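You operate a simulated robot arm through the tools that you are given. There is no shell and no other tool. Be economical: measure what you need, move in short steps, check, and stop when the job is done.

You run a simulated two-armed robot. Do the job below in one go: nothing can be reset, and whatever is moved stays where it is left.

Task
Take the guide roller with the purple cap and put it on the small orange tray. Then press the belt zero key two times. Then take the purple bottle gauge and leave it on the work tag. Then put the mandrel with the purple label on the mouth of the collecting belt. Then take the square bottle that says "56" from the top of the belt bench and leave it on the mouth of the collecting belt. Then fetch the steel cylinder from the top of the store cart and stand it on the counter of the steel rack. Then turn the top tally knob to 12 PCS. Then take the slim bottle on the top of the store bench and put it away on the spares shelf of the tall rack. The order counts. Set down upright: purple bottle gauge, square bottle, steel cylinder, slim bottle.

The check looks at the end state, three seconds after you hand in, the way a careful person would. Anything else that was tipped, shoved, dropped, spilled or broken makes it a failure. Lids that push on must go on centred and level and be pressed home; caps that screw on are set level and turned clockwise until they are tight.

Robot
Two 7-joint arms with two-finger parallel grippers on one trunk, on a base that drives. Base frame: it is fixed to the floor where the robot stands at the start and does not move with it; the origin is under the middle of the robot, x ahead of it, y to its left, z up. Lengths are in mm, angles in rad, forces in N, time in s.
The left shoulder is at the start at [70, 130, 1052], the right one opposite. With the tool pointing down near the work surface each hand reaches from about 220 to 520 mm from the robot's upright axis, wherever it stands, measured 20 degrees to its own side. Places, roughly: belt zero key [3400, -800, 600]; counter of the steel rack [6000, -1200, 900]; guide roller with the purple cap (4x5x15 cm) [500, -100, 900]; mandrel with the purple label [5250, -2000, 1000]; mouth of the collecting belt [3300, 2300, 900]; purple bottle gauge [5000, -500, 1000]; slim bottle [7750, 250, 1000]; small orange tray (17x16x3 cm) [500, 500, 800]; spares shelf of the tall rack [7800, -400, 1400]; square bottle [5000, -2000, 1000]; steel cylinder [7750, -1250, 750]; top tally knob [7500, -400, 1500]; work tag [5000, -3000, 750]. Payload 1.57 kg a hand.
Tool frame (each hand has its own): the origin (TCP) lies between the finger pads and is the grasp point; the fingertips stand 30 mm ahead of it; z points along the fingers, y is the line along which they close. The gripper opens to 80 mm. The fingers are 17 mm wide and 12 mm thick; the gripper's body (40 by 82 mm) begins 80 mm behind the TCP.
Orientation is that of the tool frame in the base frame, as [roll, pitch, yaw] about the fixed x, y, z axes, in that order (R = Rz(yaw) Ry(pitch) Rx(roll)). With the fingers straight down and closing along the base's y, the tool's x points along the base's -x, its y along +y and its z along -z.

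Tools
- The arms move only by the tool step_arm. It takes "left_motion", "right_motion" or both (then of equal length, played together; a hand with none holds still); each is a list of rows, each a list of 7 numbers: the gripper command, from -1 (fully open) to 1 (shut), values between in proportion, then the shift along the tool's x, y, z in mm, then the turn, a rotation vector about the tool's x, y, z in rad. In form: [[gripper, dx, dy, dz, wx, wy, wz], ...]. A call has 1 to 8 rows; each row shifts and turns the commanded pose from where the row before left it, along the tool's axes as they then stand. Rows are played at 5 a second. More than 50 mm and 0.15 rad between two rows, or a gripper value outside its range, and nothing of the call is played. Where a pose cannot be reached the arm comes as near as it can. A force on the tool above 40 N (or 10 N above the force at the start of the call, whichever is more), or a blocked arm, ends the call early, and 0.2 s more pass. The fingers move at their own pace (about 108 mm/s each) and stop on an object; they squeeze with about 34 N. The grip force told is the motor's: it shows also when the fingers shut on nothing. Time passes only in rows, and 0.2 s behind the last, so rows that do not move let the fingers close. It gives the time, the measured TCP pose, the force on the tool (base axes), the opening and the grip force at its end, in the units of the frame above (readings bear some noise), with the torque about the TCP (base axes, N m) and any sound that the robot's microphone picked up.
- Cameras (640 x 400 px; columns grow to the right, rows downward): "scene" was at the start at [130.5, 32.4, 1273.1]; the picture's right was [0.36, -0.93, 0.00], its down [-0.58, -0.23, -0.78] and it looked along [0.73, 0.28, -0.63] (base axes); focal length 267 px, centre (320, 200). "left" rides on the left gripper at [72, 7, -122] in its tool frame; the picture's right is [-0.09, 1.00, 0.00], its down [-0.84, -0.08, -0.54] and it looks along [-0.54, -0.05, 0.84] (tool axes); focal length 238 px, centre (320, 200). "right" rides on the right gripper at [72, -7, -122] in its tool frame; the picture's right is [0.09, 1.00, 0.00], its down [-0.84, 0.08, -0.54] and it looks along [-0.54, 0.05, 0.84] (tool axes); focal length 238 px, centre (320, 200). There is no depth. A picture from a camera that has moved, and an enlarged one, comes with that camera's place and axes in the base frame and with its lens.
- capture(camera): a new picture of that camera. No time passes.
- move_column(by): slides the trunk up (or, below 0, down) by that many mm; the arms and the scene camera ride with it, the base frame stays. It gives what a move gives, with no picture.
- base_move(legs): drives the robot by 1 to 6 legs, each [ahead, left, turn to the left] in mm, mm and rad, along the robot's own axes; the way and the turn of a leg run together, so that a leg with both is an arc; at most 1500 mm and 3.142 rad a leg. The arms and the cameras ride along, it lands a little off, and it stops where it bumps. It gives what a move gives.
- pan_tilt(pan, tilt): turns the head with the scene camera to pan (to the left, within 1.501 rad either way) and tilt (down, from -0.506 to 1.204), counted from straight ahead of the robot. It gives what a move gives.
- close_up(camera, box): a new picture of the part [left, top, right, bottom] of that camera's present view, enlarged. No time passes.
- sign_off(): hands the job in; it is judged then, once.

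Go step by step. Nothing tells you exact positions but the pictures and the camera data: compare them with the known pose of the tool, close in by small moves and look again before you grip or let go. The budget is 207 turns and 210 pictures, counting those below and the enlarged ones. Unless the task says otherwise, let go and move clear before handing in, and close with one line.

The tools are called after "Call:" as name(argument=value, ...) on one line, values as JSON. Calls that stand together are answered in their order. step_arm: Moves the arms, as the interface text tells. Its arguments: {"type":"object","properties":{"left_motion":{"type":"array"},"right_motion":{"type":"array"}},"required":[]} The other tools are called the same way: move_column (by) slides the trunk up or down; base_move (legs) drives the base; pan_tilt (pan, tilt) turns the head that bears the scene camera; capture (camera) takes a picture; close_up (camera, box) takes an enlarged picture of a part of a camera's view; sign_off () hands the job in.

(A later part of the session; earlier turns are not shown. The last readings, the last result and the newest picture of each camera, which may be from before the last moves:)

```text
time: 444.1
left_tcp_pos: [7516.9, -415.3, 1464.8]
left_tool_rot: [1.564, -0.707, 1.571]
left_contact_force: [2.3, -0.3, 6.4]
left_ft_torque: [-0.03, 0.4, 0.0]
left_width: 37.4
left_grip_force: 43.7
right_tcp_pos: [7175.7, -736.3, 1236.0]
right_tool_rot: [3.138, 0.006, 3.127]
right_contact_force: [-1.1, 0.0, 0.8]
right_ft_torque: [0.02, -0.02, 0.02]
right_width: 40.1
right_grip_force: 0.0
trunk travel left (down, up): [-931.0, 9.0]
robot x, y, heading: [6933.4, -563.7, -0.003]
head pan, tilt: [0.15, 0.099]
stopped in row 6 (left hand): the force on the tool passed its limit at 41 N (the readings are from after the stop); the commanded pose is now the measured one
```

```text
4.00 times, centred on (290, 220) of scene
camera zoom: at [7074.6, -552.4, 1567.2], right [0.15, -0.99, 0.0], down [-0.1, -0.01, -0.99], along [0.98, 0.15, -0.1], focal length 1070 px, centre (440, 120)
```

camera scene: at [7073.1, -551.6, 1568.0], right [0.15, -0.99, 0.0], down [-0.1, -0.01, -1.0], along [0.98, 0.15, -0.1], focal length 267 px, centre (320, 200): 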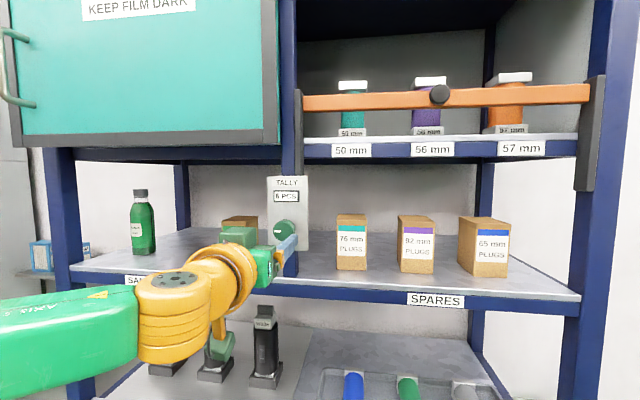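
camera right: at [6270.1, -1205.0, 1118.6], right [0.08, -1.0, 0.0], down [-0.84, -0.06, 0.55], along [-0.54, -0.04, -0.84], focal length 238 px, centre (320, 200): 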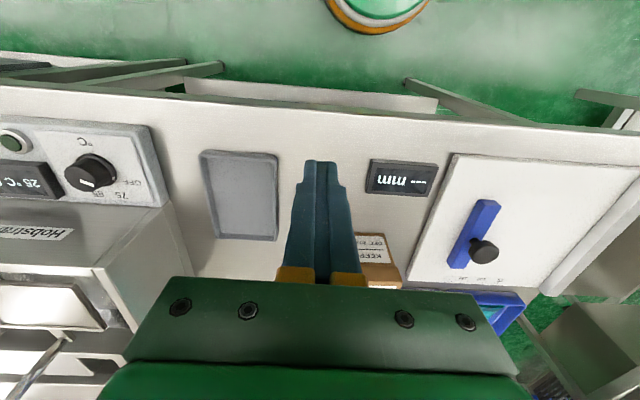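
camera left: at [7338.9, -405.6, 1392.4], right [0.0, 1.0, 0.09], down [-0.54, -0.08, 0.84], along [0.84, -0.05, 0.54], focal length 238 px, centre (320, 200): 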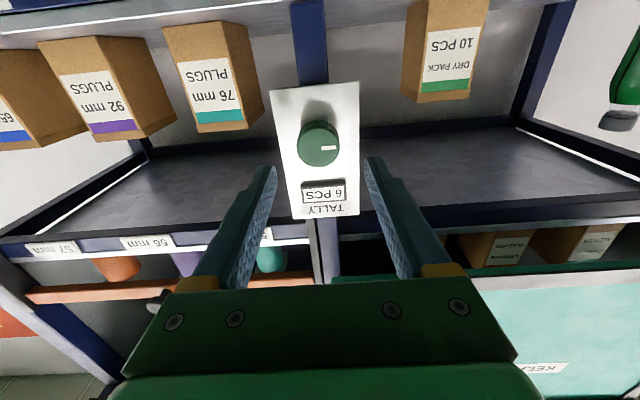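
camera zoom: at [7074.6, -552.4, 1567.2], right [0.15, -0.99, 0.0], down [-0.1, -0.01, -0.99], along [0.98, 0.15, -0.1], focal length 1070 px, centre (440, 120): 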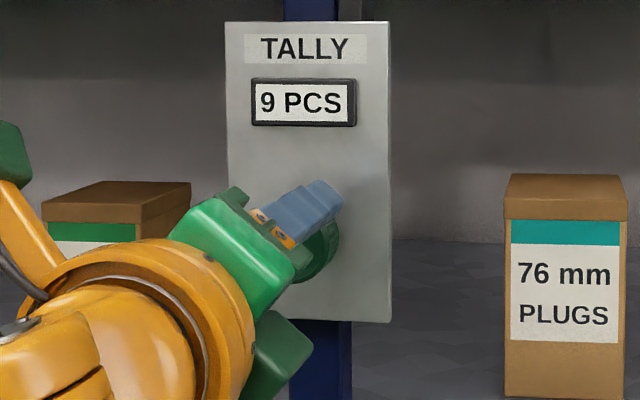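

9 PCS; regripping: open, back off, unwind the wrist.

Call:
step_arm(left_motion=[[0.3, 0, 0, 0, 0, 0, 0], [-0.5, 0, 0, 0, 0, 0, 0], [-0.5, 0, 0, -15, 0, 0, 0], [-0.5, 0, 0, -25, 0, 0, -0.1], [-0.5, 0, 0, 0, 0, 0, -0.15], [-0.5, 0, 0, 0, 0, 0, -0.15], [-0.5, 0, 0, 0, 0, 0, -0.15], [-0.5, 0, 0, 0, 0, 0, -0.15]])

Call:
step_arm(left_motion=[[-0.5, 0, 0, 0, 0, 0, -0.15], [-0.5, 0, 0, 0, 0, 0, -0.15], [-0.5, 0, 0, 0, 0, 0, -0.15], [-0.5, 0, 0, 0, 0, 0, -0.15], [-0.5, 0, 0, 0, 0, 0, -0.15], [-0.5, 0, 0, 0, 0, 0, -0.15], [-0.5, 0, 0, 0, 0, 0, -0.15], [-0.5, 0, 0, 0, 0, 0, -0.15]])

Call:
step_arm(left_motion=[[-0.5, 0, 0, 0, 0, 0, -0.15], [-0.5, 0, 0, 0, 0, 0, -0.15], [-0.5, 0, 0, 0, 0, 0, -0.15], [-0.5, 0, 0, 0, 0, 0, -0.15], [-0.5, 0, 0, 0, 0, 0, 0]])

Call:
capture(camera="left")

```text
time: 445.9
left_tcp_pos: [7477.1, -413.3, 1464.7]
left_tool_rot: [1.568, -0.006, 1.567]
left_contact_force: [-0.3, 0.4, -0.2]
left_ft_torque: [-0.03, -0.02, -0.02]
left_width: 60.1
left_grip_force: 0.0
right_tcp_pos: [7174.4, -735.3, 1236.9]
right_tool_rot: [3.138, 0.005, 3.126]
right_contact_force: [0.3, -0.4, -0.5]
right_ft_torque: [-0.04, -0.02, 0.0]
right_width: 39.9
right_grip_force: 0.0
trunk travel left (down, up): [-931.0, 9.0]
robot x, y, heading: [6933.0, -565.7, -0.003]
head pan, tilt: [0.15, 0.099]
```

```text
time: 447.7
left_tcp_pos: [7475.0, -413.7, 1465.4]
left_tool_rot: [1.563, 1.196, 1.559]
left_contact_force: [-0.4, -0.3, 0.3]
left_ft_torque: [0.01, 0.02, 0.0]
left_width: 59.8
left_grip_force: 0.1
right_tcp_pos: [7174.4, -735.5, 1237.1]
right_tool_rot: [3.139, 0.006, 3.125]
right_contact_force: [0.1, 0.5, -0.2]
right_ft_torque: [0.04, 0.0, 0.0]
right_width: 39.9
right_grip_force: 0.1
trunk travel left (down, up): [-931.0, 9.0]
robot x, y, heading: [6932.7, -567.4, -0.003]
head pan, tilt: [0.15, 0.099]
```

```text
time: 448.9
left_tcp_pos: [7476.3, -413.0, 1464.9]
left_tool_rot: [-1.557, 1.348, -1.561]
left_contact_force: [-0.1, 0.3, 0.2]
left_ft_torque: [0.02, 0.03, -0.01]
left_width: 60.0
left_grip_force: 0.1
right_tcp_pos: [7173.8, -735.7, 1236.7]
right_tool_rot: [3.138, 0.006, 3.125]
right_contact_force: [0.0, -0.3, -0.4]
right_ft_torque: [0.0, -0.01, -0.02]
right_width: 40.0
right_grip_force: 0.1
trunk travel left (down, up): [-931.0, 9.0]
robot x, y, heading: [6929.8, -569.6, -0.003]
head pan, tilt: [0.15, 0.099]
```

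```text
43 pictures are left
camera left: at [7355.1, -421.9, 1394.0], right [0.0, 0.99, -0.13], down [-0.54, 0.11, 0.83], along [0.84, 0.07, 0.54], focal length 238 px, centre (320, 200)
```

left: 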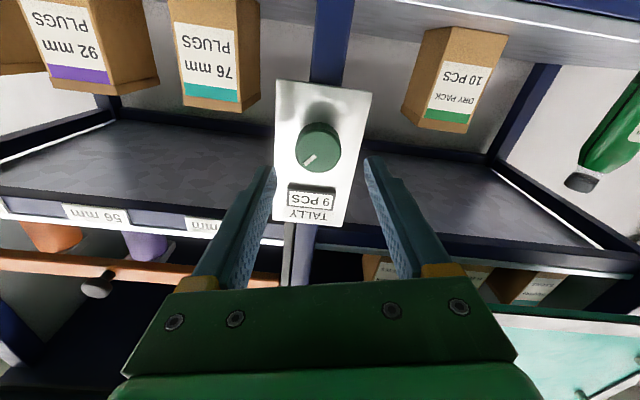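

Unwound, still 9 PCS. Re-approach, grip and turn again.

Call:
step_arm(left_motion=[[-0.5, 0, 0, 15, 0, 0, 0], [-0.5, 0, 0, 20, 0, 0, 0], [-0.5, 0, 0, 6, 0, 0, 0], [0.3, 0, 0, 0, 0, 0, 0], [1, 0, 0, 0, 0, 0, 0], [1, 0, 0, 0, 0, 0, 0], [1, 0, 0, 0, 0, 0, 0.12], [1, 0, 0, 0, 0, 0, 0.13]])

Call:
step_arm(left_motion=[[1, 0, 0, 0, 0, 0, 0.13], [1, 0, 0, 0, 0, 0, 0.13], [1, 0, 0, 0, 0, 0, 0.13], [1, 0, 0, 0, 0, 0, 0.13], [1, 0, 0, 0, 0, 0, 0.13], [1, 0, 0, 0, 0, 0, 0.13], [1, 0, 0, 0, 0, 0, 0.13], [1, 0, 0, 0, 0, 0, 0]])

Call:
close_up(camera="scene", box=[240, 170, 340, 270])

```text
time: 450.7
left_tcp_pos: [7520.6, -415.6, 1464.2]
left_tool_rot: [1.512, 1.539, 1.509]
left_contact_force: [3.5, -1.7, 2.6]
left_ft_torque: [-0.04, 0.45, -0.01]
left_width: 37.2
left_grip_force: 43.2
right_tcp_pos: [7176.0, -735.9, 1236.2]
right_tool_rot: [3.139, 0.003, 3.127]
right_contact_force: [0.7, -0.6, -0.2]
right_ft_torque: [-0.01, -0.02, -0.03]
right_width: 40.1
right_grip_force: 0.0
trunk travel left (down, up): [-931.0, 9.0]
robot x, y, heading: [6933.8, -570.1, -0.008]
head pan, tilt: [0.15, 0.099]
```

```text
time: 452.5
left_tcp_pos: [7519.3, -416.0, 1464.9]
left_tool_rot: [1.567, 0.627, 1.566]
left_contact_force: [4.7, -1.8, 4.5]
left_ft_torque: [0.03, -0.2, -0.08]
left_width: 37.2
left_grip_force: 43.1
right_tcp_pos: [7176.2, -737.1, 1236.0]
right_tool_rot: [3.139, 0.002, 3.125]
right_contact_force: [0.8, 0.2, -0.6]
right_ft_torque: [0.01, 0.0, 0.01]
right_width: 39.9
right_grip_force: 0.3
trunk travel left (down, up): [-931.0, 9.0]
robot x, y, heading: [6933.0, -564.5, -0.005]
head pan, tilt: [0.15, 0.099]
```

```text
4.00 times, centred on (290, 220) of scene
camera zoom: at [7076.1, -553.2, 1567.7], right [0.15, -0.99, 0.0], down [-0.1, -0.01, -0.99], along [0.98, 0.15, -0.1], focal length 1070 px, centre (440, 120)
```

zoom: 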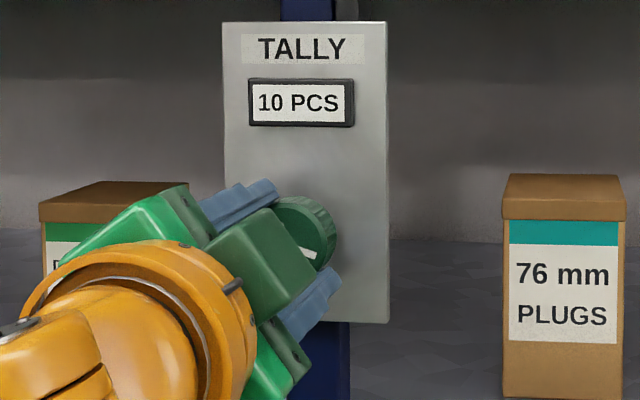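

10 PCS. Continue.

Call:
step_arm(left_motion=[[1, 0, 0, 0, 0, 0, 0.12], [1, 0, 0, 0, 0, 0, 0.12], [1, 0, 0, 0, 0, 0, 0.12], [1, 0, 0, 0, 0, 0, 0.12], [1, 0, 0, 0, 0, 0, 0.12], [1, 0, 0, 0, 0, 0, 0.12], [1, 0, 0, 0, 0, 0, 0.12], [1, 0, 0, 0, 0, 0, 0]])

Call:
close_up(camera="scene", box=[240, 170, 340, 270])

```text
time: 454.3
left_tcp_pos: [7519.4, -416.4, 1464.8]
left_tool_rot: [1.57, -0.213, 1.566]
left_contact_force: [4.4, -2.0, 5.3]
left_ft_torque: [0.01, -0.07, -0.24]
left_width: 37.0
left_grip_force: 42.9
right_tcp_pos: [7177.3, -737.5, 1236.2]
right_tool_rot: [3.138, 0.002, 3.126]
right_contact_force: [0.1, -1.1, 0.4]
right_ft_torque: [0.02, 0.01, 0.05]
right_width: 39.9
right_grip_force: 0.1
trunk travel left (down, up): [-931.0, 9.0]
robot x, y, heading: [6931.5, -567.3, -0.001]
head pan, tilt: [0.15, 0.099]
```

```text
4.00 times, centred on (290, 220) of scene
camera zoom: at [7076.5, -553.1, 1567.7], right [0.15, -0.99, 0.0], down [-0.1, -0.01, -0.99], along [0.98, 0.15, -0.1], focal length 1070 px, centre (440, 120)
```

zoom: 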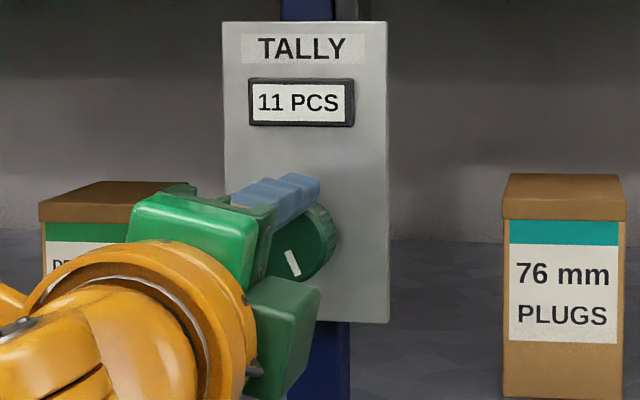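

Call:
step_arm(left_motion=[[1, 0, 0, 0, 0, 0, 0.1], [1, 0, 0, 0, 0, 0, 0.1], [1, 0, 0, 0, 0, 0, 0.1], [1, 0, 0, 0, 0, 0, 0.1], [1, 0, 0, 0, 0, 0, 0]])

Call:
close_up(camera="scene", box=[240, 170, 340, 270])

```text
time: 455.5
left_tcp_pos: [7520.1, -416.0, 1466.5]
left_tool_rot: [1.568, -0.613, 1.568]
left_contact_force: [5.6, 0.1, 8.5]
left_ft_torque: [0.01, 0.05, -0.54]
left_width: 37.6
left_grip_force: 43.6
right_tcp_pos: [7176.3, -736.5, 1236.6]
right_tool_rot: [3.14, 0.003, 3.126]
right_contact_force: [-0.3, 0.1, 0.3]
right_ft_torque: [0.0, -0.02, 0.02]
right_width: 40.0
right_grip_force: 0.2
trunk travel left (down, up): [-931.0, 9.0]
robot x, y, heading: [6929.9, -566.1, -0.002]
head pan, tilt: [0.15, 0.099]
```

```text
4.00 times, centred on (290, 220) of scene
camera zoom: at [7076.2, -553.1, 1567.7], right [0.15, -0.99, 0.0], down [-0.1, -0.01, -0.99], along [0.98, 0.15, -0.1], focal length 1070 px, centre (440, 120)
```

zoom: 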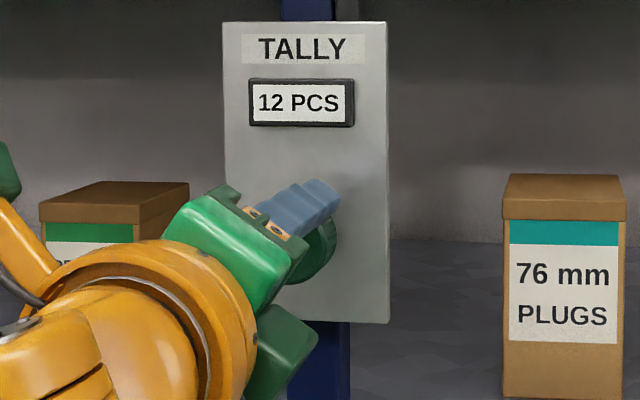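

12 PCS. Release, back off and unwind.

Call:
step_arm(left_motion=[[0.3, 0, 0, 0, 0, 0, 0], [-0.5, 0, 0, 0, 0, 0, 0], [-0.5, 0, 0, -15, 0, 0, 0], [-0.5, 0, 0, -25, 0, 0, 0], [-0.5, 0, 0, -30, 0, 0, -0.1], [-0.5, 0, 0, -30, 0, 0, -0.15], [-0.5, 0, 0, -20, 0, 0, -0.15], [-0.5, 0, 0, 0, 0, 0, -0.15]])

Call:
step_arm(left_motion=[[-0.5, 0, 0, 0, 0, 0, -0.15], [-0.5, 0, 0, 0, 0, 0, -0.15], [-0.5, 0, 0, 0, 0, 0, -0.15], [-0.5, 0, 0, 0, 0, 0, -0.15], [-0.5, 0, 0, 0, 0, 0, -0.15], [-0.5, 0, 0, 0, 0, 0, -0.15], [-0.5, 0, 0, 0, 0, 0, -0.15], [-0.5, 0, 0, 0, 0, 0, -0.15]])

Call:
step_arm(left_motion=[[-0.5, 0, 0, 0, 0, 0, -0.15], [-0.5, 0, 0, 0, 0, 0, -0.15], [-0.5, 0, 0, 0, 0, 0, -0.13], [-0.5, 0, 0, 0, 0, 0, 0]])

Call:
pan_tilt(pan=0.6, tilt=0.35)

Call:
capture(camera="scene")

```text
time: 457.3
left_tcp_pos: [7397.5, -413.6, 1464.9]
left_tool_rot: [1.567, -0.057, 1.571]
left_contact_force: [1.1, -0.1, -0.4]
left_ft_torque: [-0.04, -0.04, -0.01]
left_width: 60.0
left_grip_force: 0.1
right_tcp_pos: [7174.0, -735.5, 1237.2]
right_tool_rot: [3.138, 0.004, 3.127]
right_contact_force: [-0.2, 0.7, 1.1]
right_ft_torque: [0.03, 0.0, -0.02]
right_width: 40.2
right_grip_force: 0.0
trunk travel left (down, up): [-931.0, 9.0]
robot x, y, heading: [6933.4, -567.0, -0.004]
head pan, tilt: [0.15, 0.099]
```

```text
time: 459.1
left_tcp_pos: [7397.8, -412.9, 1466.4]
left_tool_rot: [1.565, 1.142, 1.561]
left_contact_force: [0.1, 0.3, 0.0]
left_ft_torque: [0.01, -0.01, 0.0]
left_width: 59.9
left_grip_force: 0.0
right_tcp_pos: [7173.5, -737.5, 1237.4]
right_tool_rot: [3.138, 0.006, 3.126]
right_contact_force: [-0.4, 1.2, -1.4]
right_ft_torque: [-0.08, 0.0, -0.02]
right_width: 40.0
right_grip_force: 0.0
trunk travel left (down, up): [-931.0, 9.0]
robot x, y, heading: [6932.1, -562.0, -0.006]
head pan, tilt: [0.15, 0.099]
```

```text
time: 460.1
left_tcp_pos: [7398.3, -414.3, 1464.4]
left_tool_rot: [-0.108, 1.567, -0.113]
left_contact_force: [0.1, 0.3, 0.4]
left_ft_torque: [-0.04, 0.0, -0.03]
left_width: 60.1
left_grip_force: 0.0
right_tcp_pos: [7175.8, -736.4, 1237.1]
right_tool_rot: [3.14, 0.005, 3.125]
right_contact_force: [0.1, 0.2, 0.1]
right_ft_torque: [0.01, -0.02, 0.01]
right_width: 40.1
right_grip_force: 0.1
trunk travel left (down, up): [-931.0, 9.0]
robot x, y, heading: [6934.5, -564.8, -0.001]
head pan, tilt: [0.15, 0.099]
```

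```text
time: 461.0
left_tcp_pos: [7397.3, -413.7, 1465.1]
left_tool_rot: [0.365, 1.568, 0.361]
left_contact_force: [-0.9, -1.2, -0.2]
left_ft_torque: [0.01, 0.02, -0.01]
left_width: 59.9
left_grip_force: 0.0
right_tcp_pos: [7175.8, -736.7, 1236.7]
right_tool_rot: [3.138, 0.006, 3.127]
right_contact_force: [-0.6, 0.6, 0.5]
right_ft_torque: [-0.02, -0.01, -0.04]
right_width: 40.1
right_grip_force: 0.1
trunk travel left (down, up): [-931.0, 9.0]
robot x, y, heading: [6933.7, -563.4, -0.003]
head pan, tilt: [0.6, 0.351]
```

```text
39 pictures are left
camera scene: at [7059.8, -512.7, 1544.6], right [0.56, -0.83, 0.0], down [-0.28, -0.19, -0.94], along [0.78, 0.53, -0.34], focal length 267 px, centre (320, 200)
```

scene: 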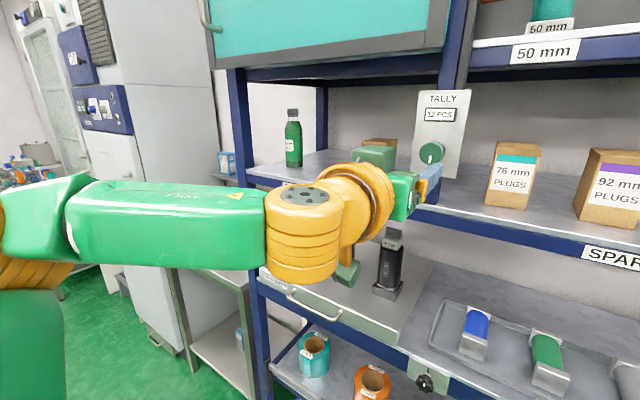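

12 PCS holds. Now the slim bottle: drive left along the rack and look at the store bench.

Call:
base_move(legs=[[-60, 650, 0]])

Call:
pan_tilt(pan=-0.1, tilt=0.5)

Call:
capture(camera="scene")

```text
time: 464.6
left_tcp_pos: [7339.8, 227.7, 1466.6]
left_tool_rot: [0.773, 1.569, 0.771]
left_contact_force: [-0.3, -0.4, -0.6]
left_ft_torque: [-0.02, 0.0, 0.01]
left_width: 59.9
left_grip_force: 0.0
right_tcp_pos: [7117.2, -92.0, 1237.2]
right_tool_rot: [3.136, 0.007, 3.126]
right_contact_force: [-0.6, 0.1, 0.5]
right_ft_torque: [-0.01, -0.01, 0.0]
right_width: 40.0
right_grip_force: 0.0
trunk travel left (down, up): [-931.0, 9.0]
robot x, y, heading: [6874.6, 75.7, -0.004]
head pan, tilt: [0.6, 0.351]
```

```text
time: 465.7
left_tcp_pos: [7339.8, 231.5, 1465.7]
left_tool_rot: [0.32, 1.569, 0.317]
left_contact_force: [0.1, -0.5, -0.2]
left_ft_torque: [0.03, 0.01, -0.02]
left_width: 60.0
left_grip_force: 0.0
right_tcp_pos: [7116.8, -91.4, 1237.5]
right_tool_rot: [3.139, 0.006, 3.126]
right_contact_force: [-0.1, -0.4, -0.6]
right_ft_torque: [-0.01, 0.02, -0.02]
right_width: 39.9
right_grip_force: 0.1
trunk travel left (down, up): [-931.0, 9.0]
robot x, y, heading: [6878.5, 79.9, -0.005]
head pan, tilt: [-0.099, 0.499]
```

```text
38 pictures are left
camera scene: at [7015.4, 71.0, 1530.9], right [-0.1, -0.99, 0.0], down [-0.48, 0.05, -0.88], along [0.87, -0.09, -0.48], focal length 267 px, centre (320, 200)
```

scene: 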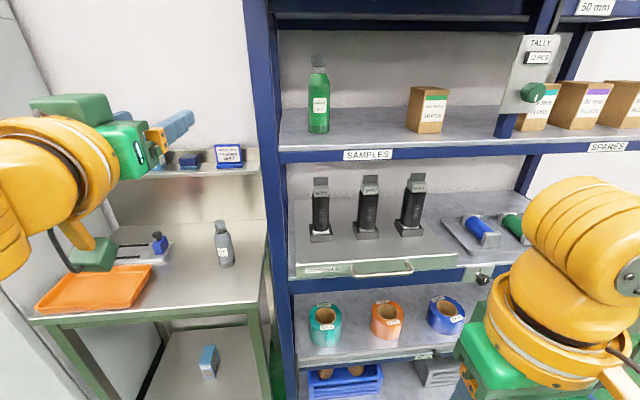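

The slim bottle is the grey one on the store bench near (7770,325). Zooming and preparing: lower trunk, drive closer.

Call:
close_up(camera="scene", box=[140, 190, 300, 290])

Call:
step_arm(left_motion=[[-1, 0, 0, -20, 0, 0, 0], [-1, 0, 0, -30, 0, 0.1, 0], [-1, 0, 0, -30, 0, 0.15, 0], [-1, 0, 0, -20, 0, 0.1, 0]])

Call:
move_column(by=-380)

Call:
base_move(legs=[[0, 100, 0], [200, 0, 0]])

Call:
pan_tilt(pan=0.1, tilt=0.35)

Call:
capture(camera="scene")

Call:
capture(camera="left")

```text
4.00 times, centred on (220, 240) of scene
camera zoom: at [7015.4, 71.0, 1530.9], right [-0.1, -0.99, 0.0], down [-0.48, 0.05, -0.88], along [0.87, -0.09, -0.48], focal length 1070 px, centre (720, 40)
```

zoom: 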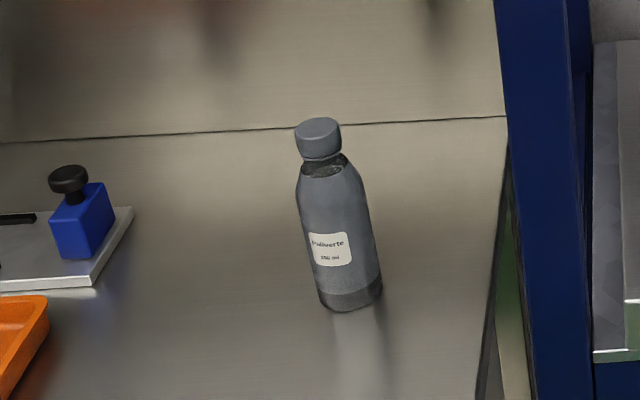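

```text
time: 466.7
left_tcp_pos: [7238.9, 231.9, 1473.2]
left_tool_rot: [3.132, 1.224, 3.131]
left_contact_force: [-0.5, -0.3, 0.1]
left_ft_torque: [0.02, 0.01, -0.02]
left_width: 80.1
left_grip_force: 0.1
right_tcp_pos: [7118.1, -91.2, 1236.5]
right_tool_rot: [3.138, 0.005, 3.127]
right_contact_force: [-0.7, -0.2, 0.0]
right_ft_torque: [-0.05, -0.01, 0.0]
right_width: 40.0
right_grip_force: 0.0
trunk travel left (down, up): [-931.0, 9.0]
robot x, y, heading: [6873.4, 82.9, -0.006]
head pan, tilt: [-0.099, 0.499]
```

```text
time: 470.4
left_tcp_pos: [7240.6, 232.1, 1093.6]
left_tool_rot: [3.138, 1.222, 3.134]
left_contact_force: [-0.8, -0.1, -0.3]
left_ft_torque: [-0.01, 0.02, -0.01]
left_width: 80.0
left_grip_force: 0.0
right_tcp_pos: [7115.9, -92.1, 857.0]
right_tool_rot: [3.137, 0.005, 3.125]
right_contact_force: [-0.6, 0.6, 0.7]
right_ft_torque: [-0.01, -0.02, -0.03]
right_width: 40.2
right_grip_force: 0.0
trunk travel left (down, up): [-551.0, 389.0]
robot x, y, heading: [6873.0, 76.4, -0.002]
head pan, tilt: [-0.099, 0.499]
```

```text
time: 472.7
left_tcp_pos: [7438.5, 331.0, 1092.8]
left_tool_rot: [3.139, 1.224, 3.135]
left_contact_force: [-0.5, 0.2, 0.3]
left_ft_torque: [0.0, -0.01, -0.01]
left_width: 80.1
left_grip_force: 0.0
right_tcp_pos: [7314.3, 7.8, 857.7]
right_tool_rot: [3.138, 0.005, 3.124]
right_contact_force: [0.1, -0.5, -0.8]
right_ft_torque: [0.01, -0.02, 0.01]
right_width: 39.8
right_grip_force: 0.1
trunk travel left (down, up): [-551.0, 389.0]
robot x, y, heading: [7070.6, 179.3, -0.003]
head pan, tilt: [-0.099, 0.499]
```

```text
time: 473.4
left_tcp_pos: [7438.5, 330.2, 1093.9]
left_tool_rot: [3.137, 1.222, 3.133]
left_contact_force: [0.5, 0.0, 0.2]
left_ft_torque: [-0.02, -0.01, 0.0]
left_width: 79.8
left_grip_force: 0.0
right_tcp_pos: [7314.4, 7.6, 856.8]
right_tool_rot: [3.137, 0.004, 3.124]
right_contact_force: [0.1, -0.3, 1.0]
right_ft_torque: [0.0, -0.02, -0.02]
right_width: 40.2
right_grip_force: 0.2
trunk travel left (down, up): [-551.0, 389.0]
robot x, y, heading: [7069.7, 178.5, -0.007]
head pan, tilt: [0.099, 0.351]
```

```text
36 pictures are left
camera scene: at [7215.5, 188.1, 1164.5], right [0.09, -1.0, 0.0], down [-0.34, -0.03, -0.94], along [0.93, 0.09, -0.34], focal length 267 px, centre (320, 200)
```

scene: 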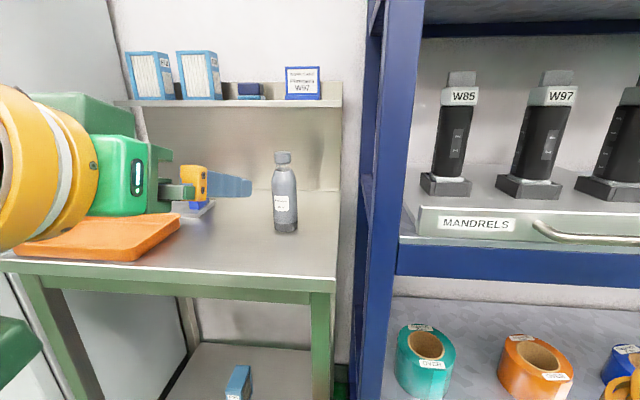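

```text
35 pictures are left
camera left: at [7299.8, 339.6, 1068.1], right [0.04, 1.0, 0.09], down [-0.23, -0.08, 0.97], along [0.97, -0.05, 0.22], focal length 238 px, centre (320, 200)
```

left: 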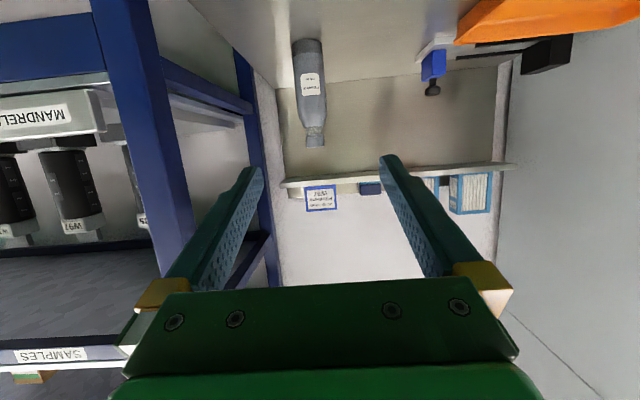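

Triangulated bottle: (7722,313), z 908–1070, about 54 mm wide. Approaching with the left hand from the front.

Call:
base_move(legs=[[80, 0, 0.004]])

Call:
step_arm(left_motion=[[-1, 15, -4, 6, 0, 0, 0], [-1, 30, -5, 11, 0, 0, 0], [-1, 32, -4, 12, 0, 0, 0], [-1, 12, -3, 20, 0, 0, 0], [-1, -6, 0, 25, 0, 0, 0], [-1, -10, 0, 27, 0, 0, 0], [-1, -8, 0, 22, 0, 0, 0]])

Call:
capture(camera="left")

Call:
capture(camera="scene")

```text
time: 474.5
left_tcp_pos: [7518.3, 331.9, 1095.3]
left_tool_rot: [3.137, 1.226, 3.137]
left_contact_force: [-0.2, 0.3, -0.1]
left_ft_torque: [-0.01, 0.0, 0.02]
left_width: 79.9
left_grip_force: 0.0
right_tcp_pos: [7394.3, 8.9, 857.5]
right_tool_rot: [3.138, 0.005, 3.129]
right_contact_force: [0.2, 0.1, 0.6]
right_ft_torque: [0.0, 0.0, 0.02]
right_width: 40.1
right_grip_force: 0.0
trunk travel left (down, up): [-551.0, 389.0]
robot x, y, heading: [7153.1, 177.6, 0.004]
head pan, tilt: [0.099, 0.351]
```

```text
time: 476.1
left_tcp_pos: [7612.3, 317.3, 990.6]
left_tool_rot: [3.137, 1.223, 3.135]
left_contact_force: [-0.1, -0.2, -0.4]
left_ft_torque: [0.02, -0.02, -0.01]
left_width: 80.2
left_grip_force: 0.0
right_tcp_pos: [7396.0, 9.2, 856.9]
right_tool_rot: [3.138, 0.004, 3.13]
right_contact_force: [-0.8, 0.0, -0.5]
right_ft_torque: [0.02, 0.01, 0.01]
right_width: 39.7
right_grip_force: 0.1
trunk travel left (down, up): [-551.0, 389.0]
robot x, y, heading: [7151.6, 178.9, 0.003]
head pan, tilt: [0.099, 0.351]
```

```text
34 pictures are left
camera left: at [7473.2, 325.1, 964.7], right [0.03, 1.0, 0.09], down [-0.22, -0.08, 0.97], along [0.97, -0.05, 0.22], focal length 238 px, centre (320, 200)
```

left: 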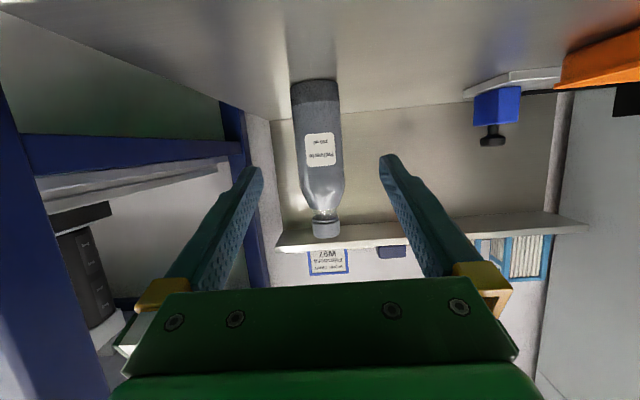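

```text
33 pictures are left
camera scene: at [7296.4, 188.6, 1164.4], right [0.1, -1.0, 0.0], down [-0.34, -0.03, -0.94], along [0.93, 0.09, -0.34], focal length 267 px, centre (320, 200)
```

scene: 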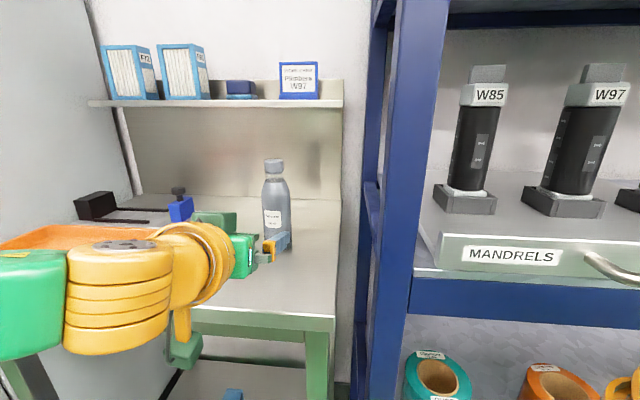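

Centred. Advancing 100 mm and gripping.

Call:
step_arm(left_motion=[[-1, -5, 0, 14, 0, 0, 0], [-1, -8.6, 0, 23.5, 0, 0, 0], [-1, -8.6, 0, 23.5, 0, 0, 0], [-1, -7.5, 0, 21, 0, 0, 0], [-1, -4, 0, 11, 0, 0, 0], [-1, 0, 0, 0, 0, 0, 0]])

Call:
capture(camera="left")

Call:
close_up(camera="scene", box=[200, 130, 360, 280])

```text
time: 477.5
left_tcp_pos: [7709.4, 317.3, 990.3]
left_tool_rot: [3.138, 1.224, 3.137]
left_contact_force: [-0.1, 0.1, 0.2]
left_ft_torque: [0.0, -0.04, -0.02]
left_width: 80.1
left_grip_force: 0.1
right_tcp_pos: [7395.1, 9.7, 857.8]
right_tool_rot: [3.139, 0.005, 3.129]
right_contact_force: [0.0, -1.0, 0.0]
right_ft_torque: [-0.03, 0.01, 0.0]
right_width: 39.8
right_grip_force: 0.1
trunk travel left (down, up): [-551.0, 389.0]
robot x, y, heading: [7153.6, 180.1, -0.003]
head pan, tilt: [0.099, 0.351]
```

```text
32 pictures are left
camera left: at [7571.9, 324.9, 965.3], right [0.03, 1.0, 0.09], down [-0.23, -0.08, 0.97], along [0.97, -0.05, 0.22], focal length 238 px, centre (320, 200)
```

left: 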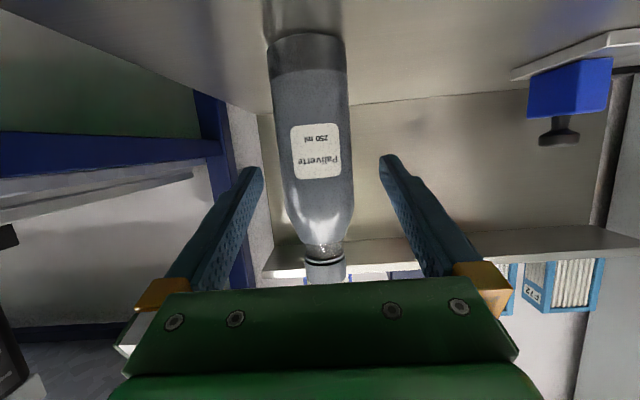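

```text
2.67 times, centred on (280, 205) of scene
camera zoom: at [7295.4, 188.6, 1164.5], right [0.1, -1.0, 0.0], down [-0.34, -0.03, -0.94], along [0.93, 0.09, -0.34], focal length 713 px, centre (427, 187)
```

zoom: 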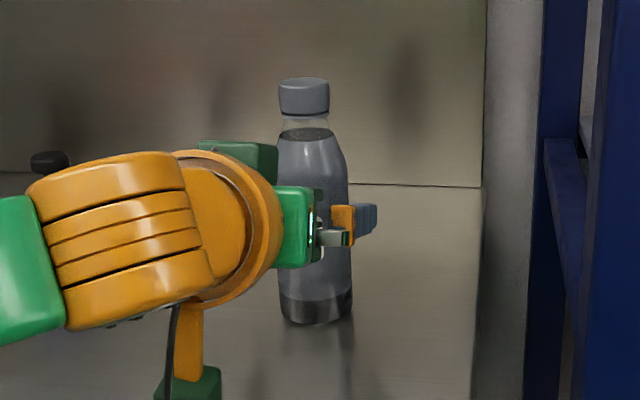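

Call:
step_arm(left_motion=[[-1, -3.4, 0, 9.4, 0, 0, 0], [-1, -2.7, 0, 7.5, 0, 0, 0], [-0.3, 0, 0, 0, 0, 0, 0], [0.4, 0, 0, 0, 0, 0, 0], [1, 0, 0, 0, 0, 0, 0], [1, 0, 0, 0, 0, 0, 0], [1, 0, 0, 0, 0, 0, 0]])

Call:
step_arm(left_motion=[[1, -7, 0, -3, 0, 0, 0], [1, -14, 0, -5, 0, 0, 0], [1, -28, 0, -10, 0, 0, 0], [1, -33, 0, -12, 0, 0, 0], [1, -14, 0, -5, 0, 0, 0], [1, 0, 0, 0, 0, 0, 0]])

Call:
capture(camera="scene")

```text
time: 479.1
left_tcp_pos: [7721.1, 314.8, 990.4]
left_tool_rot: [3.137, 1.227, 3.136]
left_contact_force: [-0.4, -0.6, 0.6]
left_ft_torque: [-0.06, 0.03, 0.0]
left_width: 51.0
left_grip_force: 33.8
left hand out of reach, approached as far as the arm can: row 2
right_tcp_pos: [7394.7, 9.0, 856.6]
right_tool_rot: [3.138, 0.005, 3.13]
right_contact_force: [0.0, 0.4, -0.1]
right_ft_torque: [0.03, 0.02, 0.02]
right_width: 40.1
right_grip_force: 0.0
trunk travel left (down, up): [-551.0, 389.0]
robot x, y, heading: [7152.3, 176.9, 0.001]
head pan, tilt: [0.099, 0.351]
```

```text
time: 480.5
left_tcp_pos: [7719.4, 349.1, 1049.1]
left_tool_rot: [3.138, 1.222, 3.137]
left_contact_force: [-0.2, 0.2, -3.2]
left_ft_torque: [0.03, 0.04, 0.03]
left_width: 50.7
left_grip_force: 34.1
left hand out of reach, approached as far as the arm can: row 2, 3, 4, 5
right_tcp_pos: [7395.0, 9.4, 857.1]
right_tool_rot: [3.138, 0.005, 3.129]
right_contact_force: [0.4, -0.2, 0.1]
right_ft_torque: [-0.01, 0.01, -0.01]
right_width: 40.1
right_grip_force: 0.1
trunk travel left (down, up): [-551.0, 389.0]
robot x, y, heading: [7153.1, 173.8, 0.001]
head pan, tilt: [0.099, 0.351]
```

```text
30 pictures are left
camera scene: at [7296.3, 188.9, 1164.4], right [0.1, -1.0, 0.0], down [-0.34, -0.03, -0.94], along [0.93, 0.09, -0.34], focal length 267 px, centre (320, 200)
```

scene: 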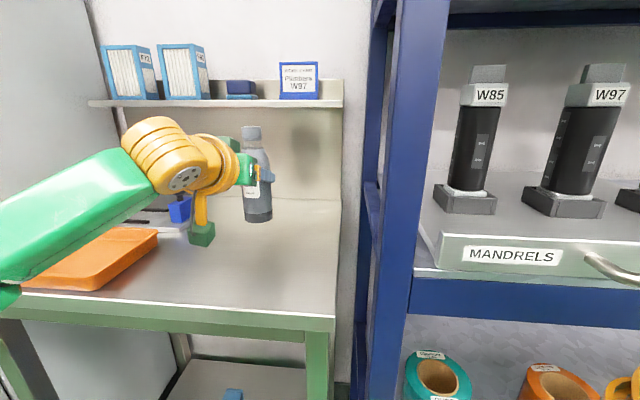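

Bottle gripped. Back away, raise the trunk, and move right to the SPARES section.

Call:
base_move(legs=[[-340, 0, 0]])

Call:
move_column(by=385)

Call:
base_move(legs=[[0, -940, 0]])

Call:
step_arm(left_motion=[[1, -10, 0, -4, 0, 0, 0], [1, -20, 0, -8, 0, 0, 0], [1, -25, 0, -10, 0, 0, 0], [1, -20, 0, -8, 0, 0, 0], [1, 0, 0, 0, 0, 0, 0]])

Call:
pan_tilt(pan=0.1, tilt=0.25)

Call:
capture(camera="scene")

Call:
capture(camera="left")

```text
time: 482.7
left_tcp_pos: [7381.6, 347.7, 1046.6]
left_tool_rot: [3.137, 1.225, 3.135]
left_contact_force: [-0.3, -0.7, -3.8]
left_ft_torque: [0.0, 0.09, 0.01]
left_width: 50.6
left_grip_force: 33.8
right_tcp_pos: [7058.1, 8.3, 856.9]
right_tool_rot: [3.139, 0.004, 3.123]
right_contact_force: [-1.0, 1.2, 1.4]
right_ft_torque: [0.03, -0.02, 0.0]
right_width: 40.0
right_grip_force: 0.0
trunk travel left (down, up): [-551.0, 389.0]
robot x, y, heading: [6816.2, 180.8, -0.004]
head pan, tilt: [0.099, 0.351]
```

```text
time: 486.4
left_tcp_pos: [7382.1, 346.2, 1434.0]
left_tool_rot: [3.138, 1.223, 3.136]
left_contact_force: [0.4, -1.0, -2.6]
left_ft_torque: [0.02, 0.06, -0.01]
left_width: 50.4
left_grip_force: 34.0
right_tcp_pos: [7057.6, 9.7, 1242.7]
right_tool_rot: [3.137, 0.005, 3.125]
right_contact_force: [-0.1, 0.1, 1.4]
right_ft_torque: [0.0, -0.01, 0.0]
right_width: 40.2
right_grip_force: 0.0
trunk travel left (down, up): [-936.0, 4.0]
robot x, y, heading: [6812.4, 178.9, -0.005]
head pan, tilt: [0.099, 0.351]
```

```text
time: 491.4
left_tcp_pos: [7376.5, -596.4, 1432.1]
left_tool_rot: [3.141, 1.222, 3.133]
left_contact_force: [0.1, -0.6, -3.4]
left_ft_torque: [0.03, 0.08, 0.0]
left_width: 50.5
left_grip_force: 34.1
right_tcp_pos: [7051.9, -934.4, 1242.1]
right_tool_rot: [3.139, 0.004, 3.122]
right_contact_force: [0.8, 0.0, -0.9]
right_ft_torque: [-0.02, 0.04, 0.02]
right_width: 40.1
right_grip_force: 0.0
trunk travel left (down, up): [-936.0, 4.0]
robot x, y, heading: [6809.1, -767.6, -0.009]
head pan, tilt: [0.099, 0.351]
```

```text
time: 492.6
left_tcp_pos: [7371.9, -561.6, 1469.6]
left_tool_rot: [3.14, 1.223, 3.134]
left_contact_force: [0.9, -0.4, -2.9]
left_ft_torque: [0.03, 0.08, -0.02]
left_width: 50.4
left_grip_force: 34.0
left hand out of reach, approached as far as the arm can: row 1, 2, 3, 4
right_tcp_pos: [7051.2, -936.2, 1241.6]
right_tool_rot: [3.139, 0.003, 3.123]
right_contact_force: [0.2, 0.4, 0.0]
right_ft_torque: [0.0, -0.02, 0.02]
right_width: 39.9
right_grip_force: 0.1
trunk travel left (down, up): [-936.0, 4.0]
robot x, y, heading: [6805.8, -767.2, -0.008]
head pan, tilt: [0.099, 0.351]
```

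```text
time: 493.2
left_tcp_pos: [7370.5, -561.9, 1469.6]
left_tool_rot: [3.137, 1.222, 3.13]
left_contact_force: [0.6, 0.7, -3.1]
left_ft_torque: [-0.02, 0.05, 0.0]
left_width: 50.6
left_grip_force: 33.7
right_tcp_pos: [7050.4, -935.2, 1242.1]
right_tool_rot: [3.138, 0.005, 3.123]
right_contact_force: [1.0, -0.3, 0.3]
right_ft_torque: [-0.01, 0.04, 0.03]
right_width: 40.0
right_grip_force: 0.2
trunk travel left (down, up): [-936.0, 4.0]
robot x, y, heading: [6809.5, -768.1, -0.008]
head pan, tilt: [0.099, 0.25]
```

```text
29 pictures are left
camera scene: at [6953.7, -755.1, 1558.8], right [0.09, -1.0, 0.0], down [-0.25, -0.02, -0.97], along [0.96, 0.09, -0.25], focal length 267 px, centre (320, 200)
```

scene: 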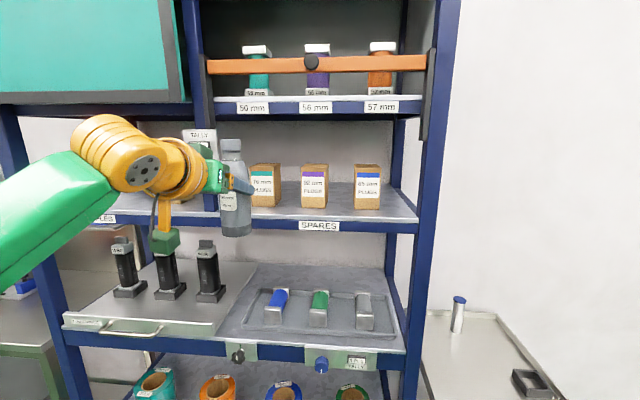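

```text
28 pictures are left
camera left: at [7232.6, -553.5, 1444.2], right [0.04, 1.0, 0.09], down [-0.22, -0.08, 0.97], along [0.97, -0.06, 0.22], focal length 238 px, centre (320, 200)
```

left: 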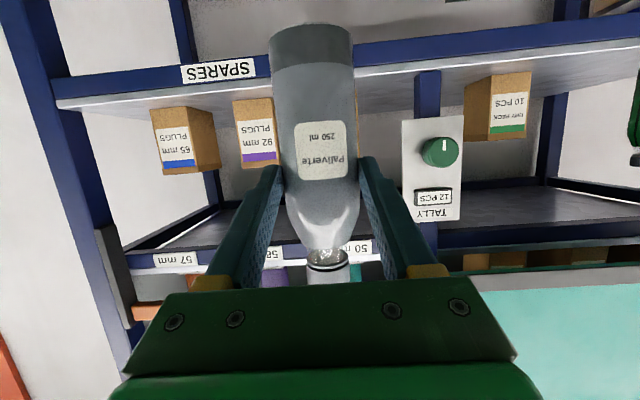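

Shelf edge is at x≈7575, top z≈1353, boxes' fronts at x≈7655. Target spot (7608,-600) between the boxes' lines. Approaching with the base in two steps.

Call:
base_move(legs=[[0, -40, 0.008], [150, 0, 0]])

Call:
capture(camera="left")

Call:
capture(camera="scene")

```text
time: 495.1
left_tcp_pos: [7514.4, -596.9, 1472.9]
left_tool_rot: [3.138, 1.227, -3.141]
left_contact_force: [1.2, -1.0, -2.4]
left_ft_torque: [0.03, 0.05, 0.0]
left_width: 50.6
left_grip_force: 33.5
right_tcp_pos: [7198.1, -974.1, 1243.4]
right_tool_rot: [3.137, 0.01, 3.131]
right_contact_force: [0.0, -0.3, 0.4]
right_ft_torque: [-0.03, -0.02, 0.0]
right_width: 39.7
right_grip_force: 0.0
trunk travel left (down, up): [-936.0, 4.0]
robot x, y, heading: [6956.7, -801.9, 0.001]
head pan, tilt: [0.099, 0.25]
```

```text
27 pictures are left
camera left: at [7374.6, -589.7, 1446.2], right [0.03, 1.0, 0.09], down [-0.23, -0.08, 0.97], along [0.97, -0.05, 0.23], focal length 238 px, centre (320, 200)
```

left: 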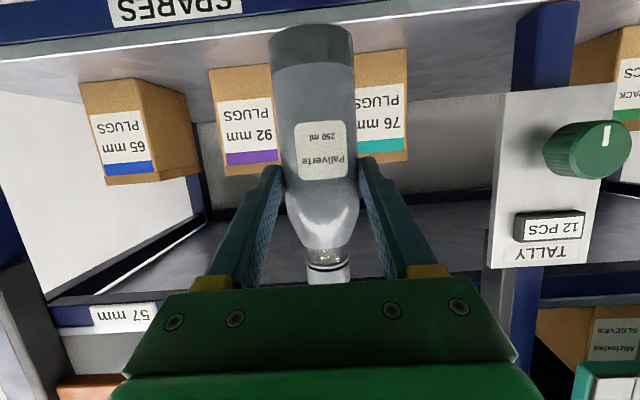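

```text
26 pictures are left
camera scene: at [7097.1, -794.1, 1559.5], right [0.1, -0.99, 0.0], down [-0.24, -0.03, -0.97], along [0.96, 0.1, -0.24], focal length 267 px, centre (320, 200)
```

scene: 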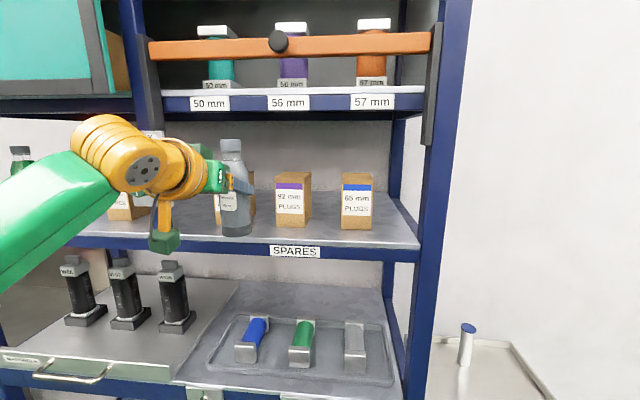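

Call:
base_move(legs=[[90, 0, 0]])

Call:
close_up(camera="scene", box=[120, 100, 360, 260])

Call:
capture(camera="left")

```text
time: 496.2
left_tcp_pos: [7598.2, -595.8, 1473.2]
left_tool_rot: [3.139, 1.231, -3.14]
left_contact_force: [-1.6, 0.5, -2.4]
left_ft_torque: [-0.03, 0.08, 0.0]
left_width: 50.4
left_grip_force: 34.0
right_tcp_pos: [7285.3, -971.6, 1243.7]
right_tool_rot: [3.138, 0.012, 3.133]
right_contact_force: [-0.4, -1.5, 0.2]
right_ft_torque: [-0.02, -0.07, -0.02]
right_width: 40.0
right_grip_force: 0.1
trunk travel left (down, up): [-936.0, 4.0]
robot x, y, heading: [7050.8, -806.2, 0.007]
head pan, tilt: [0.099, 0.25]
```

```text
2.50 times, centred on (240, 180) of scene
camera zoom: at [7182.3, -792.8, 1560.0], right [0.1, -0.99, 0.0], down [-0.24, -0.03, -0.97], along [0.97, 0.1, -0.24], focal length 668 px, centre (520, 250)
```

zoom: 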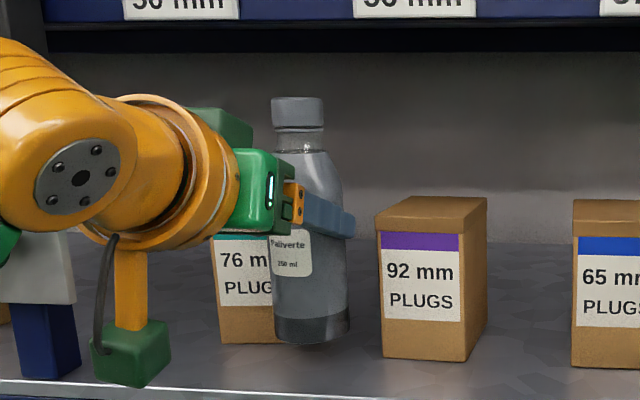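

```text
24 pictures are left
camera left: at [7459.9, -588.3, 1447.6], right [0.03, 1.0, 0.09], down [-0.23, -0.08, 0.97], along [0.97, -0.05, 0.23], focal length 238 px, centre (320, 200)
```

left: 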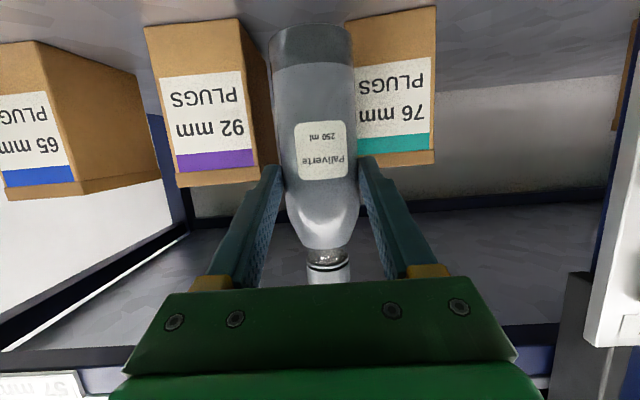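

Clear between the boxes. Lowering gently.

Call:
step_arm(left_motion=[[1, 7.5, 0, 2.7, 0, 0, 0], [1, 7.5, 0, 2.7, 0, 0, 0], [1, 5.6, 0, 2, 0, 0, 0], [1, 0, 0, 0, 0, 0, 0]])

Call:
close_up(camera="scene", box=[120, 100, 360, 260])

```text
time: 497.2
left_tcp_pos: [7605.7, -594.7, 1451.1]
left_tool_rot: [3.14, 1.23, -3.137]
left_contact_force: [2.5, 2.0, 13.0]
left_ft_torque: [-0.07, -0.41, 0.08]
left_width: 50.9
left_grip_force: 33.9
right_tcp_pos: [7290.2, -971.7, 1242.3]
right_tool_rot: [3.139, 0.007, 3.133]
right_contact_force: [0.8, -1.1, 0.5]
right_ft_torque: [-0.02, 0.02, -0.01]
right_width: 40.2
right_grip_force: 0.0
trunk travel left (down, up): [-936.0, 4.0]
robot x, y, heading: [7048.2, -801.1, -0.0]
head pan, tilt: [0.099, 0.25]
```

```text
2.50 times, centred on (240, 180) of scene
camera zoom: at [7189.5, -793.6, 1559.5], right [0.1, -0.99, 0.0], down [-0.24, -0.03, -0.97], along [0.96, 0.1, -0.25], focal length 668 px, centre (520, 250)
```

zoom: 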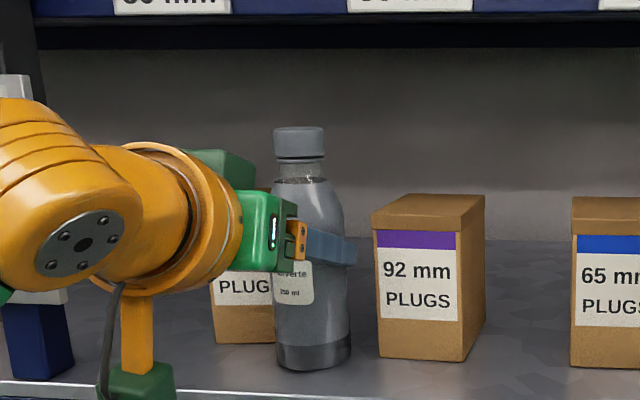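

The bottle is resting on the shelf. Releasing slowly.

Call:
step_arm(left_motion=[[1, -0.7, 0, -0.3, 0, 0, 0], [0.5, 0, 0, 0, 0, 0, 0], [0.1, 0, 0, 0, 0, 0, 0], [-0.5, 0, 0, 0, 0, 0, 0], [-0.7, 0, 0, 0, 0, 0, 0], [-0.7, 0, 0, 0, 0, 0, 0]])

Call:
close_up(camera="scene", box=[120, 100, 360, 260])

Call:
capture(camera="left")

```text
time: 498.6
left_tcp_pos: [7607.8, -596.9, 1450.9]
left_tool_rot: [3.139, 1.224, -3.141]
left_contact_force: [-0.2, 0.1, 0.4]
left_ft_torque: [0.0, 0.0, -0.01]
left_width: 67.9
left_grip_force: 0.0
right_tcp_pos: [7291.8, -972.9, 1241.9]
right_tool_rot: [3.138, 0.006, 3.133]
right_contact_force: [0.2, -0.6, -0.8]
right_ft_torque: [-0.02, -0.02, -0.03]
right_width: 40.1
right_grip_force: 0.0
trunk travel left (down, up): [-936.0, 4.0]
robot x, y, heading: [7047.4, -805.9, 0.005]
head pan, tilt: [0.099, 0.25]
```

```text
2.50 times, centred on (240, 180) of scene
camera zoom: at [7192.1, -793.8, 1559.0], right [0.1, -0.99, 0.0], down [-0.25, -0.03, -0.97], along [0.96, 0.1, -0.25], focal length 668 px, centre (520, 250)
```

zoom: 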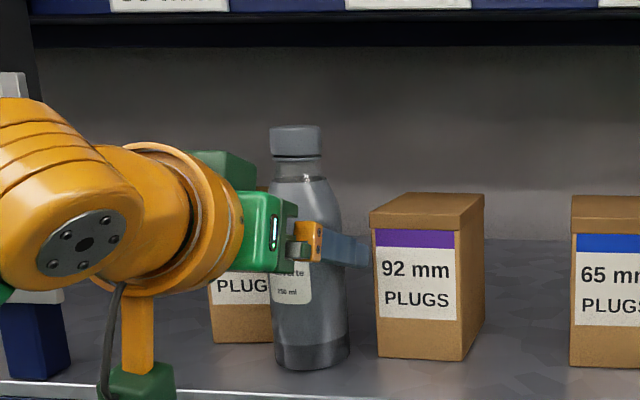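

```text
21 pictures are left
camera left: at [7468.9, -589.3, 1423.7], right [0.03, 1.0, 0.09], down [-0.23, -0.08, 0.97], along [0.97, -0.05, 0.22], focal length 238 px, centre (320, 200)
```

left: 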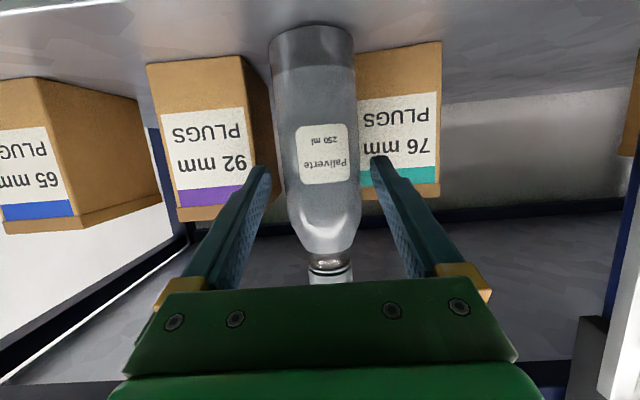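

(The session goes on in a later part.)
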